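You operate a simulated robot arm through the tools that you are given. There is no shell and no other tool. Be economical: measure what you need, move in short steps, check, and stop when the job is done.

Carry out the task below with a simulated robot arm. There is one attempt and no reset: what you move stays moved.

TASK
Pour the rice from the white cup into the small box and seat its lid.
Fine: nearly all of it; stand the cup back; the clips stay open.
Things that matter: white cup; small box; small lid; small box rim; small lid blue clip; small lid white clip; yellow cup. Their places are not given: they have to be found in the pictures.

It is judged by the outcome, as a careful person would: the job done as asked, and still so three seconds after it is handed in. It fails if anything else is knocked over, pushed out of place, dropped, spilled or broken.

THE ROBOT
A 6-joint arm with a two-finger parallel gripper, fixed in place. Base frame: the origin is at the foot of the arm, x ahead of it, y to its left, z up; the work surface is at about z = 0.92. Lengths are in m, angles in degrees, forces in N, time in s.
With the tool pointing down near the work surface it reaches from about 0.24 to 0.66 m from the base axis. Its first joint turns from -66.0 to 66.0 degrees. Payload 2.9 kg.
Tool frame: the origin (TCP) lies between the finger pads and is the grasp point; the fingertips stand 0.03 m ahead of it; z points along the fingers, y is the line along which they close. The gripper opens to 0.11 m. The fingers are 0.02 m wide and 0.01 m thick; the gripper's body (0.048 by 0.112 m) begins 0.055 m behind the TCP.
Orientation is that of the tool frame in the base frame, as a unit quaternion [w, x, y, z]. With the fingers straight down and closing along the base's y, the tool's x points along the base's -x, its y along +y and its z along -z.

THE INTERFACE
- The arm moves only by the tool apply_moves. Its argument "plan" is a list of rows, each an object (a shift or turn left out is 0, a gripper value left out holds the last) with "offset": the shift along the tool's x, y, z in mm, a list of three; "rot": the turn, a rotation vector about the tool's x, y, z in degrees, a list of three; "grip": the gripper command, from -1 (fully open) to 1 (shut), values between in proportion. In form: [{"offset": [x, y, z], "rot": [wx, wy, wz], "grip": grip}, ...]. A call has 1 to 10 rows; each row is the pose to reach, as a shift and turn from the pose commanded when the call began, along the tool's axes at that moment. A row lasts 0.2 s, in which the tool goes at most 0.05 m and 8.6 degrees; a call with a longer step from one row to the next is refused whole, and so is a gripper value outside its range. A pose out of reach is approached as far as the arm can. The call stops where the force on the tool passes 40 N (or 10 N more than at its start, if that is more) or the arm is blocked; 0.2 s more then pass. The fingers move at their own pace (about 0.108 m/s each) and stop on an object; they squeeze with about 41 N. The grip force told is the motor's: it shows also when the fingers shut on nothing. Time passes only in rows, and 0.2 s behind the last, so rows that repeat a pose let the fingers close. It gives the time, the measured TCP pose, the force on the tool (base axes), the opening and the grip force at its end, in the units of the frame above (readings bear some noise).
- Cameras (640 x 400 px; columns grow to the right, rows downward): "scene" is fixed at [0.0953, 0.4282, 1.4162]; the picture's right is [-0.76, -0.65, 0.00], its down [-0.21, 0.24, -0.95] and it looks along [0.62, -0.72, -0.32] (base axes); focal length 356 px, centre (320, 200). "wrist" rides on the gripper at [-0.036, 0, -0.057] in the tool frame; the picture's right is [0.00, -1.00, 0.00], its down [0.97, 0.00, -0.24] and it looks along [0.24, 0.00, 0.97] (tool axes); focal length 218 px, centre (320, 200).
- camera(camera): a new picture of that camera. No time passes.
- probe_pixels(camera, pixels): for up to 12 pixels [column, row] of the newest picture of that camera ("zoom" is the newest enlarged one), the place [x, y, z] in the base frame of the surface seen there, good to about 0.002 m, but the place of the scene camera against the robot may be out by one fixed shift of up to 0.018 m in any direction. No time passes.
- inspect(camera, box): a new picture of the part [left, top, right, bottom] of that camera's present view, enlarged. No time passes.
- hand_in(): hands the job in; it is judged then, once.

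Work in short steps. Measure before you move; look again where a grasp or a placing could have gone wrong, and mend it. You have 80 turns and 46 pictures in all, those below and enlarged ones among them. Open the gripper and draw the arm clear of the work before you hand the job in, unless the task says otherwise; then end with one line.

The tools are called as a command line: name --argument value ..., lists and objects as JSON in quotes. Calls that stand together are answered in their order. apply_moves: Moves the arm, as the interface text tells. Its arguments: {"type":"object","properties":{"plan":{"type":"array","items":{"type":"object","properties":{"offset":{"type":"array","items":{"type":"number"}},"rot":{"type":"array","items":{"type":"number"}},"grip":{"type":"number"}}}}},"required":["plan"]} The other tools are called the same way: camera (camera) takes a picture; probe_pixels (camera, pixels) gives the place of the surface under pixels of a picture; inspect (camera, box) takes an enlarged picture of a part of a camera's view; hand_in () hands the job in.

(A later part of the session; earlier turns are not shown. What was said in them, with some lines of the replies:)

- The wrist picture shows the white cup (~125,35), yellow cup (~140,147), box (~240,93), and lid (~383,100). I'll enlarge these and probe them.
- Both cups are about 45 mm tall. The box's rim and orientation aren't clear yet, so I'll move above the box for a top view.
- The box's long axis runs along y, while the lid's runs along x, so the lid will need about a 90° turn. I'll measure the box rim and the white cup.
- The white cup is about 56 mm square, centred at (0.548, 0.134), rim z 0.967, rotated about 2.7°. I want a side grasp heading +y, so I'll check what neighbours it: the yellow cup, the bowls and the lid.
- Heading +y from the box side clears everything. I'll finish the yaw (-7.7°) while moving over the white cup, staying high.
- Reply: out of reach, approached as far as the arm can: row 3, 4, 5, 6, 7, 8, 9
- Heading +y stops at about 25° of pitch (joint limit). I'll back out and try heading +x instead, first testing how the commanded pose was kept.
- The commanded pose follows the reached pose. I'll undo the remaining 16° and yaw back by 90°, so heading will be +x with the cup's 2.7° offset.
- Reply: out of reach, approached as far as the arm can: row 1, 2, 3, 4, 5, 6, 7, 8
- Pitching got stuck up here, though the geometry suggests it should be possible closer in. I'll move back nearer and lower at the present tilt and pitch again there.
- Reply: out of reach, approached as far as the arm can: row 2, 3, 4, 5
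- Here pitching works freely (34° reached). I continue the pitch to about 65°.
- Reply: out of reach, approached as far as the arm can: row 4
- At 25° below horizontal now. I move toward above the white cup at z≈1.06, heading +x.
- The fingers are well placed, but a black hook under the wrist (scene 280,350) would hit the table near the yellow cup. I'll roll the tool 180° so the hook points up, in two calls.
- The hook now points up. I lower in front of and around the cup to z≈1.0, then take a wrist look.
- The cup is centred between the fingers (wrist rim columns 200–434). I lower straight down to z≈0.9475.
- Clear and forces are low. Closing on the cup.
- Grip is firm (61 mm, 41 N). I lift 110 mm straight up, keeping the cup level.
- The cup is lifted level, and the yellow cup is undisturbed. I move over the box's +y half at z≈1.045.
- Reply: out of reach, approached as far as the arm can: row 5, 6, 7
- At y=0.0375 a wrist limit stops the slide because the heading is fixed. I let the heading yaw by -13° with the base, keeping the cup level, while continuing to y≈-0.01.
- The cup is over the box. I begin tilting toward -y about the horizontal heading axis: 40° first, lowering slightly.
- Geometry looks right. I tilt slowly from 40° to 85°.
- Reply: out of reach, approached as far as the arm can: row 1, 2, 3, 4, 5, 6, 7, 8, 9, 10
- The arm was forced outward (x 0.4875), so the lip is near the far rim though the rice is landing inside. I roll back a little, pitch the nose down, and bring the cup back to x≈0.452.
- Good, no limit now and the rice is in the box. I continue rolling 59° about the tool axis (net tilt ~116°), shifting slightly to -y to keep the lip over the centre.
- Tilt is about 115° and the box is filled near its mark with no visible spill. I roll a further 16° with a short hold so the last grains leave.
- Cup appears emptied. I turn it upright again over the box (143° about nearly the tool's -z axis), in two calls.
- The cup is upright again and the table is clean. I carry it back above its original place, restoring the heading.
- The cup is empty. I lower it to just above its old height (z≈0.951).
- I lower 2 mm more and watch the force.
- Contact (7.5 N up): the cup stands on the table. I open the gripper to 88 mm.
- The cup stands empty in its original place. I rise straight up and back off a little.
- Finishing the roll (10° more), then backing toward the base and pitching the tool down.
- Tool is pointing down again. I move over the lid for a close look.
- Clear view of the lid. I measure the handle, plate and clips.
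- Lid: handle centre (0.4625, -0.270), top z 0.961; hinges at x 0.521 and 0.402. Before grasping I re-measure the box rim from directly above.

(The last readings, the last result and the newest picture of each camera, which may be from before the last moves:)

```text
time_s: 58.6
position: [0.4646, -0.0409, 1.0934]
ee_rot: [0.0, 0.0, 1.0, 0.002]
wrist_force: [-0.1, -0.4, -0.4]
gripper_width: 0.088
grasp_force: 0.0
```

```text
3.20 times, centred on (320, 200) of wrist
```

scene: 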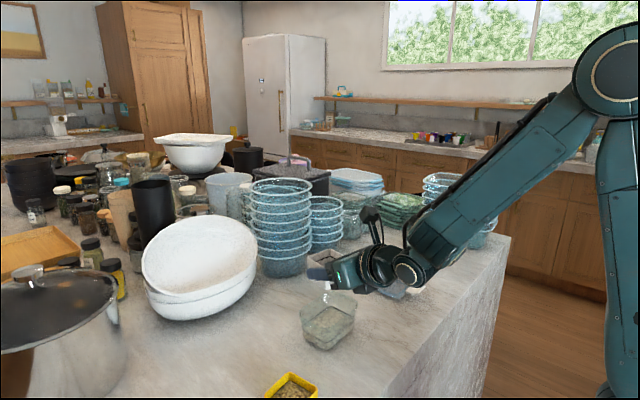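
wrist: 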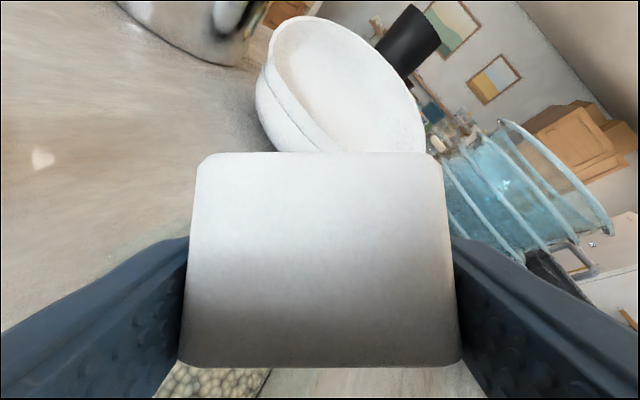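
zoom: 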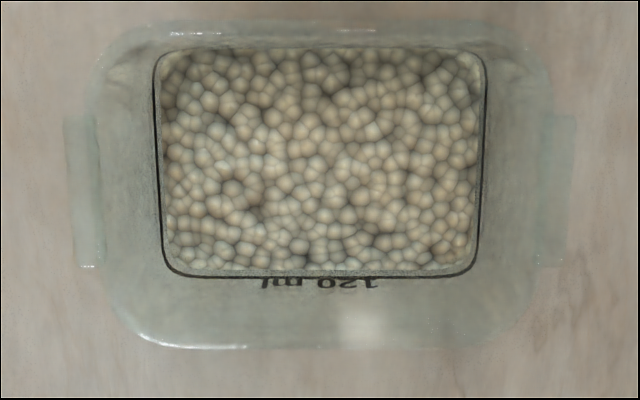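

Very clear: rim body columns 88–552, rows 22–348, clip lips at columns 63 and 577. I probe rim points to fix the rim height.

probe_pixels --camera "zoom" --pixels '[[70, 180], [80, 200], [90, 250], [570, 180], [560, 200], [555, 250], [200, 344], [200, 347], [440, 346], [320, 30], [200, 33], [440, 30]]'

probe_pixels --camera "zoom" --pixels '[[355, 30], [155, 170], [487, 170], [320, 276], [140, 340], [100, 80], [540, 80], [120, 300], [520, 300], [320, 160], [200, 100], [110, 190]]'

inspect --camera "scene" --box '[280, 260, 400, 360]'

```text
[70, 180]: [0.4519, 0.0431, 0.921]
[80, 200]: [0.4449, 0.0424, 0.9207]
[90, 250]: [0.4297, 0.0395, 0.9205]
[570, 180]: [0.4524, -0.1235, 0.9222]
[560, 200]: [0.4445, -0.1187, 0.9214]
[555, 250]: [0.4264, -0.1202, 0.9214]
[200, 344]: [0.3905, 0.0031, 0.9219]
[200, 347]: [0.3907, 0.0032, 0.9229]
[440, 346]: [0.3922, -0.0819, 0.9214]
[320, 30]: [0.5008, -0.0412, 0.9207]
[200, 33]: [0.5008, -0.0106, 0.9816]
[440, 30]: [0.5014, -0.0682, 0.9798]
```

```text
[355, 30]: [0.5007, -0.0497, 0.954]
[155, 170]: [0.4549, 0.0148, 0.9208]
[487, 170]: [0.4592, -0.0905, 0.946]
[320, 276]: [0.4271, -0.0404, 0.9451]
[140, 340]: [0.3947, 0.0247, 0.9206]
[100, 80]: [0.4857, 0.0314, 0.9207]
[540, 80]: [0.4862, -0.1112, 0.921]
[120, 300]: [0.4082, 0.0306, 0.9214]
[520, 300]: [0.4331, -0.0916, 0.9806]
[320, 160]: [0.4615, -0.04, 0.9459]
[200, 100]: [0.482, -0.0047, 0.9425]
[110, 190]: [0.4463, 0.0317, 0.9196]
```

```text
4.00 times, centred on (340, 310) of scene
```

zoom: 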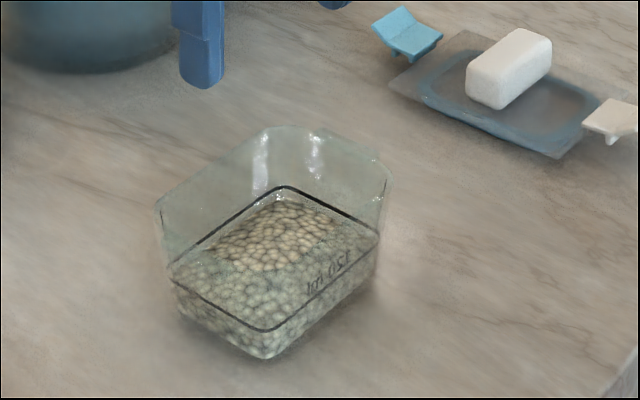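

Rim measured: z≈0.981, centre (0.460, -0.041), aligned with the axes. I go to the lid, turning the tool 90° so the fingers close across the narrow handle.

apply_moves --plan '[{"offset": [0, -25, 0], "rot": [0, 0, 8.5], "grip": -0.15}, {"offset": [0, -50, 0], "rot": [0, 0, 17]}, {"offset": [0, -75, 0], "rot": [0, 0, 25.5]}, {"offset": [0, -100, 0], "rot": [0, 0, 34]}, {"offset": [0, -125, 0], "rot": [0, 0, 42.5]}, {"offset": [1, -150, 0], "rot": [0, 0, 51]}, {"offset": [1, -175, 0], "rot": [0, 0, 59.5]}, {"offset": [2, -200, 0], "rot": [0, 0, 68]}, {"offset": [2, -220, 10], "rot": [0, 0, 76.5]}, {"offset": [2.6, -229.6, 20], "rot": [0, 0, 85]}]'

apply_moves --plan '[{"rot": [0, 0, 5]}, {"rot": [0, 0, 5], "offset": [0, 0, 20]}, {"rot": [0, 0, 5], "offset": [0, 0, 40]}]'

camera --camera "wrist"

```text
time_s: 60.8
position: [0.4615, -0.2691, 1.0709]
ee_rot: [-0.002, 0.677, 0.736, 0.002]
wrist_force: [0.0, -0.5, -0.8]
gripper_width: 0.0636
grasp_force: 0.1
```

```text
time_s: 61.6
position: [0.4619, -0.2701, 1.0274]
ee_rot: [-0.001, 0.708, 0.707, 0.002]
wrist_force: [0.2, -0.6, -0.1]
gripper_width: 0.0632
grasp_force: 0.1
```

```text
13 pictures are left
```

wrist: 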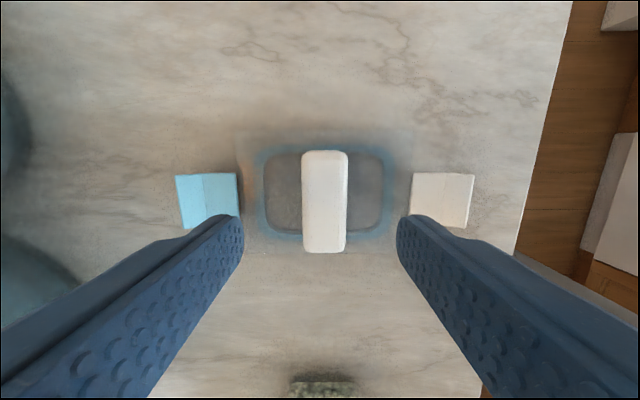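

The lid centre is ~2.5 mm toward -x and ~1 mm toward -y of the tool (handle columns 302–348). I correct that and descend so the tips reach z≈0.942.

apply_moves --plan '[{"offset": [-1, -2.4, 15]}, {"offset": [-1, -2.4, 30]}, {"offset": [-1, -2.4, 42]}, {"offset": [-1, -2.4, 50]}, {"offset": [-1, -2.4, 55]}]'

camera --camera "wrist"

```text
time_s: 62.8
position: [0.4588, -0.2695, 0.9761]
ee_rot: [-0.003, 0.708, 0.707, 0.002]
wrist_force: [0.1, 0.1, 0.3]
gripper_width: 0.0633
grasp_force: 0.1
```

```text
12 pictures are left
```

wrist: 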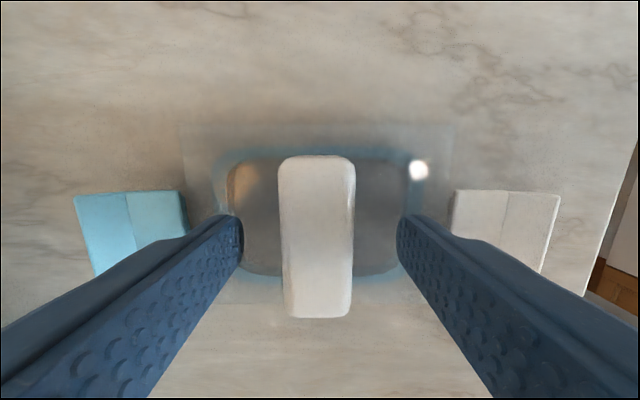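

Well centred (clips' inner edges at 188 and 452). Closing on the handle.

apply_moves --plan '[{"grip": 0.2}, {"grip": 0.4}, {"grip": 1}, {"grip": 1}]'

apply_moves --plan '[{"offset": [0, 0, -10]}, {"offset": [0, 0, -30]}, {"offset": [0, 0, -55]}, {"offset": [0, 0, -80]}, {"offset": [0, 0, -105]}]'

camera --camera "wrist"

```text
time_s: 63.8
position: [0.4589, -0.2714, 0.9756]
ee_rot: [-0.002, 0.708, 0.706, 0.002]
wrist_force: [-0.1, -0.2, 0.0]
gripper_width: 0.0271
grasp_force: 41.1
```

```text
time_s: 65.0
position: [0.459, -0.2713, 1.0803]
ee_rot: [-0.002, 0.708, 0.706, 0.002]
wrist_force: [0.2, 0.0, -0.4]
gripper_width: 0.027
grasp_force: 41.2
```

```text
11 pictures are left
```

wrist: 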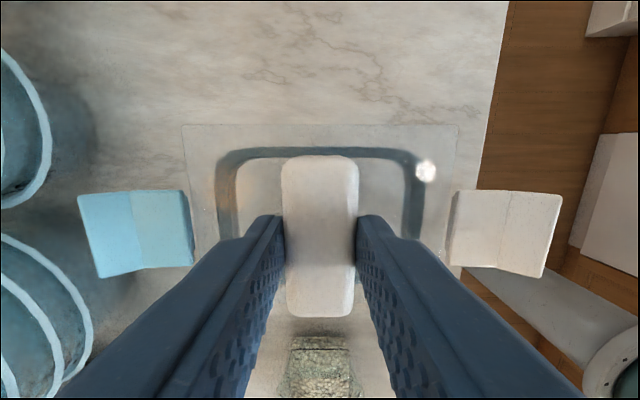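

The lid is held level. I carry it to above the box, rotating -90° about the tool so the clips face the box's lips.

apply_moves --plan '[{"offset": [22, 0, -15], "rot": [0, 0, -8.5]}, {"offset": [45, 0, -15], "rot": [0, 0, -17]}, {"offset": [68, 0, -15], "rot": [0, 0, -25.5]}, {"offset": [91, 0, -15], "rot": [0, 0, -34]}, {"offset": [114, 0, -15], "rot": [0, 0, -42.5]}, {"offset": [138, 0, -15], "rot": [0, 0, -51]}, {"offset": [162, 1, -15], "rot": [0, 0, -59.5]}, {"offset": [186, 1, -15], "rot": [0, 0, -68]}, {"offset": [210, 1, -15], "rot": [0, 0, -76.5]}, {"offset": [231.6, 1.2, -15], "rot": [0, 0, -85]}]'

apply_moves --plan '[{"rot": [0, 0, -5]}, {"rot": [0, 0, -5]}, {"rot": [0, 0, -5]}]'

camera --camera "wrist"

```text
time_s: 67.2
position: [0.4621, -0.0384, 1.097]
ee_rot: [-0.001, 0.043, 0.999, 0.003]
wrist_force: [0.2, 1.1, -0.5]
gripper_width: 0.0271
grasp_force: 40.7
```

```text
time_s: 68.0
position: [0.4622, -0.0401, 1.0975]
ee_rot: [0.0, 0.0, 1.0, 0.003]
wrist_force: [0.5, -0.5, -1.1]
gripper_width: 0.0272
grasp_force: 41.2
```

```text
10 pictures are left
```

wrist: 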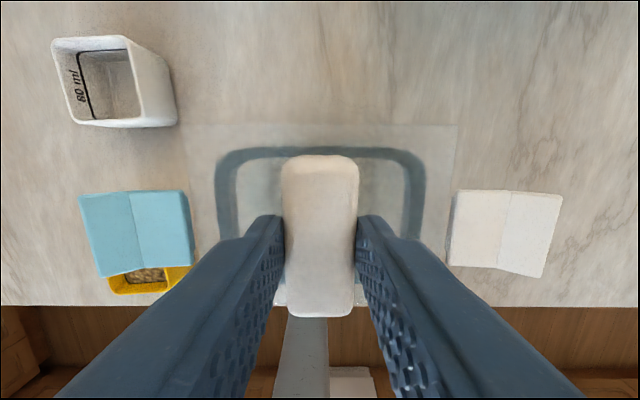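

The lid is over the box, clips along y. I shift 1.5 mm toward -x and lower until just above the rim, then look from the side.

apply_moves --plan '[{"offset": [1.5, 0, 15]}, {"offset": [1.5, 0, 30]}, {"offset": [1.5, 0, 44]}, {"offset": [1.5, 0, 52]}]'

inspect --camera "scene" --box '[270, 240, 398, 340]'

```text
time_s: 69.0
position: [0.4606, -0.0393, 1.0448]
ee_rot: [0.0, 0.0, 1.0, 0.002]
wrist_force: [-0.1, -0.5, -0.8]
gripper_width: 0.027
grasp_force: 41.4
```

```text
4.00 times, centred on (334, 290) of scene
```

zoom: 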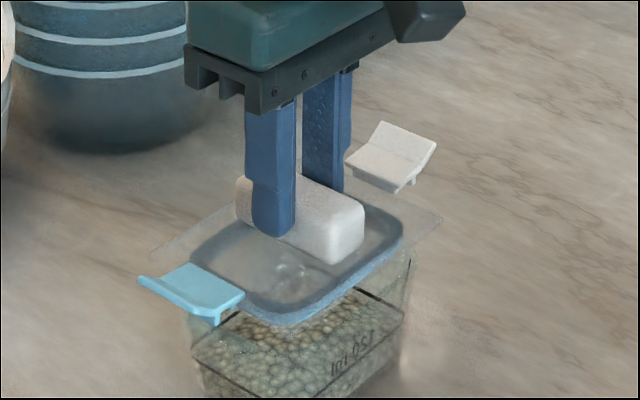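

Alignment looks right. I lower in 2 mm steps watching the force.

apply_moves --plan '[{"offset": [0, 0, 3]}, {"offset": [0, 0, 6]}, {"offset": [0, 0, 8]}, {"offset": [0, 0, 10]}, {"offset": [0, 0, 11]}]'

```text
time_s: 70.2
position: [0.4594, -0.0389, 1.0334]
ee_rot: [-0.001, 0.002, 1.0, 0.003]
wrist_force: [-0.5, -0.1, -0.6]
gripper_width: 0.0268
grasp_force: 41.0
```

apply_moves --plan '[{"offset": [0, 0, 1]}, {"offset": [0, 0, 2]}, {"offset": [0, 0, 3]}]'

inspect --camera "scene" --box '[270, 240, 398, 340]'

```text
time_s: 71.0
position: [0.4602, -0.038, 1.0305]
ee_rot: [0.0, 0.001, 1.0, 0.003]
wrist_force: [0.6, -0.9, -1.4]
gripper_width: 0.0269
grasp_force: 41.5
```

```text
4.00 times, centred on (334, 290) of scene
```

zoom: 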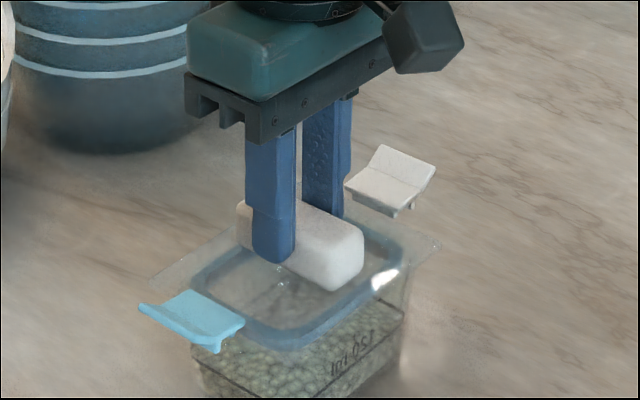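

No contact yet (−1.4 N). Continuing in 1 mm steps.

apply_moves --plan '[{"offset": [0, 0, 1]}, {"offset": [0, 0, 2]}, {"offset": [0, 0, 3]}]'

```text
time_s: 71.8
position: [0.4588, -0.0387, 1.0269]
ee_rot: [0.0, 0.001, 1.0, 0.002]
wrist_force: [-0.1, 1.0, -0.5]
gripper_width: 0.0268
grasp_force: 41.3
```

apply_moves --plan '[{"offset": [0, 0, 1]}, {"offset": [0, 0, 2]}]'

```text
time_s: 72.4
position: [0.4598, -0.0384, 1.0262]
ee_rot: [0.001, 0.0, 1.0, 0.002]
wrist_force: [-2.4, 2.2, 10.3]
gripper_width: 0.0269
grasp_force: 40.9
```

Contact at z≈1.026 (10 N), which matches the plate resting on the rim with the plug inside (plug-on-rim would have hit at 1.036). I press slightly more, then look.

apply_moves --plan '[{"offset": [0, 0, 1]}, {"offset": [0, 0, 1.5]}]'

inspect --camera "scene" --box '[270, 240, 398, 340]'

```text
time_s: 73.0
position: [0.4607, -0.0382, 1.0251]
ee_rot: [0.001, 0.0, 1.0, 0.002]
wrist_force: [-7.6, 2.9, 26.9]
gripper_width: 0.027
grasp_force: 40.8
```

```text
4.00 times, centred on (334, 290) of scene
```

zoom: 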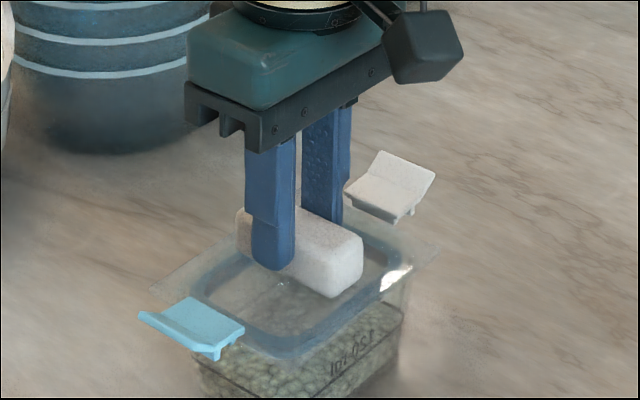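

27 N with a lateral −7.6 N in x suggests a slight x bias. I relax, shift 1.3 mm toward −x (and 0.5 mm +y), and press again.

apply_moves --plan '[{"offset": [0, 0, -2.5]}, {"offset": [1.3, 0.5, -2.5]}, {"offset": [1.3, 0.5, -1]}, {"offset": [1.3, 0.5, 0]}, {"offset": [1.3, 0.5, 0]}]'

```text
time_s: 74.2
position: [0.4596, -0.038, 1.0261]
ee_rot: [0.003, 0.0, 1.0, 0.001]
wrist_force: [1.0, -1.5, 29.9]
gripper_width: 0.0272
grasp_force: 41.4
```

Lateral force is gone with 30 N straight down, so the lid is seated. I relieve the pressure and open the fingers.

apply_moves --plan '[{"offset": [0, 0, -1.2]}, {"offset": [0, 0, -1.2], "grip": 0.3}, {"offset": [0, 0, -1.2], "grip": 0.1}, {"offset": [0, 0, -1.2], "grip": 0.1}]'

apply_moves --plan '[{"offset": [0, 0, -15]}, {"offset": [0, 0, -45]}, {"offset": [0, 0, -85]}, {"offset": [5, -20, -110]}, {"offset": [5, -20, -110]}]'

inspect --camera "scene" --box '[250, 240, 410, 365]'

camera --camera "wrist"

```text
time_s: 75.2
position: [0.4593, -0.0382, 1.0254]
ee_rot: [-0.001, 0.002, 1.0, 0.003]
wrist_force: [-0.1, 0.7, -1.4]
gripper_width: 0.0495
grasp_force: 0.1
```

```text
time_s: 76.4
position: [0.4538, -0.0599, 1.135]
ee_rot: [0.0, 0.002, 1.0, 0.002]
wrist_force: [0.3, -0.3, -0.5]
gripper_width: 0.0493
grasp_force: 0.0
```

```text
3.20 times, centred on (330, 302) of scene
```

zoom: 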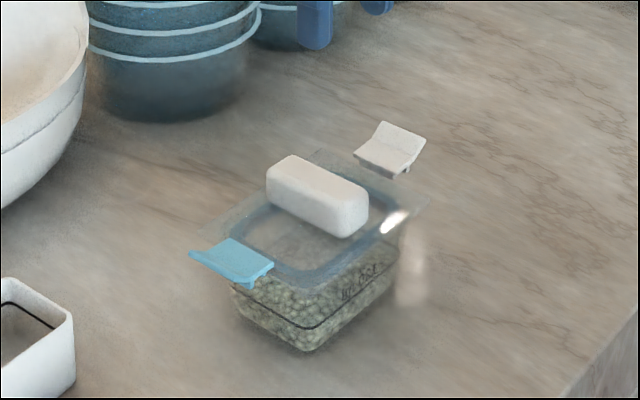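

```text
5 pictures are left
```

wrist: 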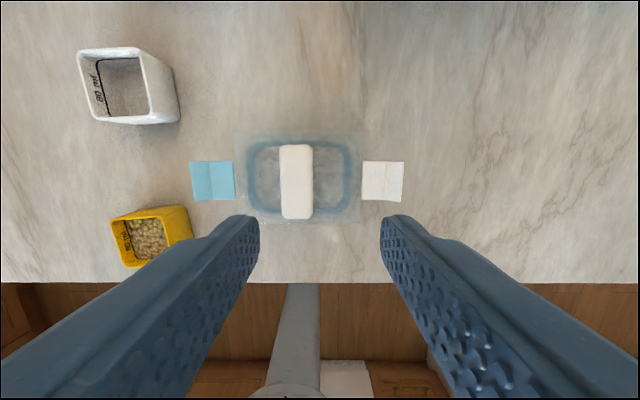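

The lid sits on the box with both clips out. I probe the handle top and clips to confirm it is level.

probe_pixels --camera "wrist" --pixels '[[288, 155], [306, 155], [288, 205], [306, 205], [228, 170], [228, 195], [368, 170], [368, 195], [245, 145], [352, 145]]'

apply_moves --plan '[{"offset": [10, -30, -30], "grip": -1}, {"offset": [20, -70, -60]}, {"offset": [30, -110, -90]}, {"offset": [40, -130, -110]}]'

camera --camera "scene"

```text
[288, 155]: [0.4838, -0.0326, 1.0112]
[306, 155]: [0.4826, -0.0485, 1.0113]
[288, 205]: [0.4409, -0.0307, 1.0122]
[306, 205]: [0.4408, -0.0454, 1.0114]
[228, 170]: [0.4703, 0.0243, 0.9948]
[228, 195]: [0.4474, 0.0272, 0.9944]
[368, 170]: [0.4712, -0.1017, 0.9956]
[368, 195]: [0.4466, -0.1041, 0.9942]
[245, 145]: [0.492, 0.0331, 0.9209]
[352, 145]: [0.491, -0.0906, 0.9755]
```

```text
refused: row 2 steps farther than a row can; nothing moved
```

```text
4 pictures are left
```

scene: 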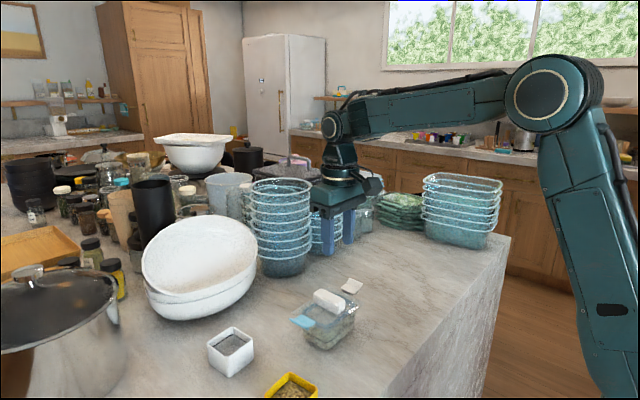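

Lid is level (handle 1.011–1.012, both clips 0.994–0.996). I draw the arm clear with smaller steps.

apply_moves --plan '[{"offset": [5, -20, -30], "grip": -1}, {"offset": [15, -45, -55]}, {"offset": [25, -70, -80]}, {"offset": [35, -95, -105]}, {"offset": [45, -120, -125]}]'

inspect --camera "scene" --box '[190, 260, 414, 400]'

```text
time_s: 77.6
position: [0.4091, -0.1782, 1.2604]
ee_rot: [-0.001, -0.001, 1.0, 0.003]
wrist_force: [-0.4, -0.4, -0.1]
gripper_width: 0.1102
grasp_force: 0.0
```

```text
2.86 times, centred on (302, 330) of scene
```

zoom: 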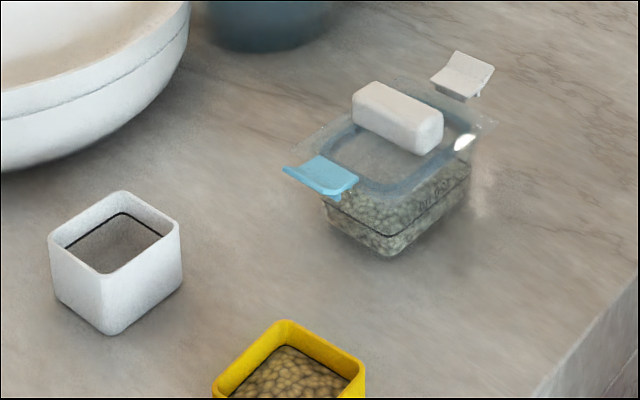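

Everything is in place: the cup is empty and back where it stood, the lid is level on the box, the clips are open, and there is no spill. Handing in.

hand_in

```text
The job is handed in.
```

The rice from the white cup is in the small box and the empty cup is standing back in its place. The lid is seated level with both clips open. I saw no spill, and the yellow cup was not moved.
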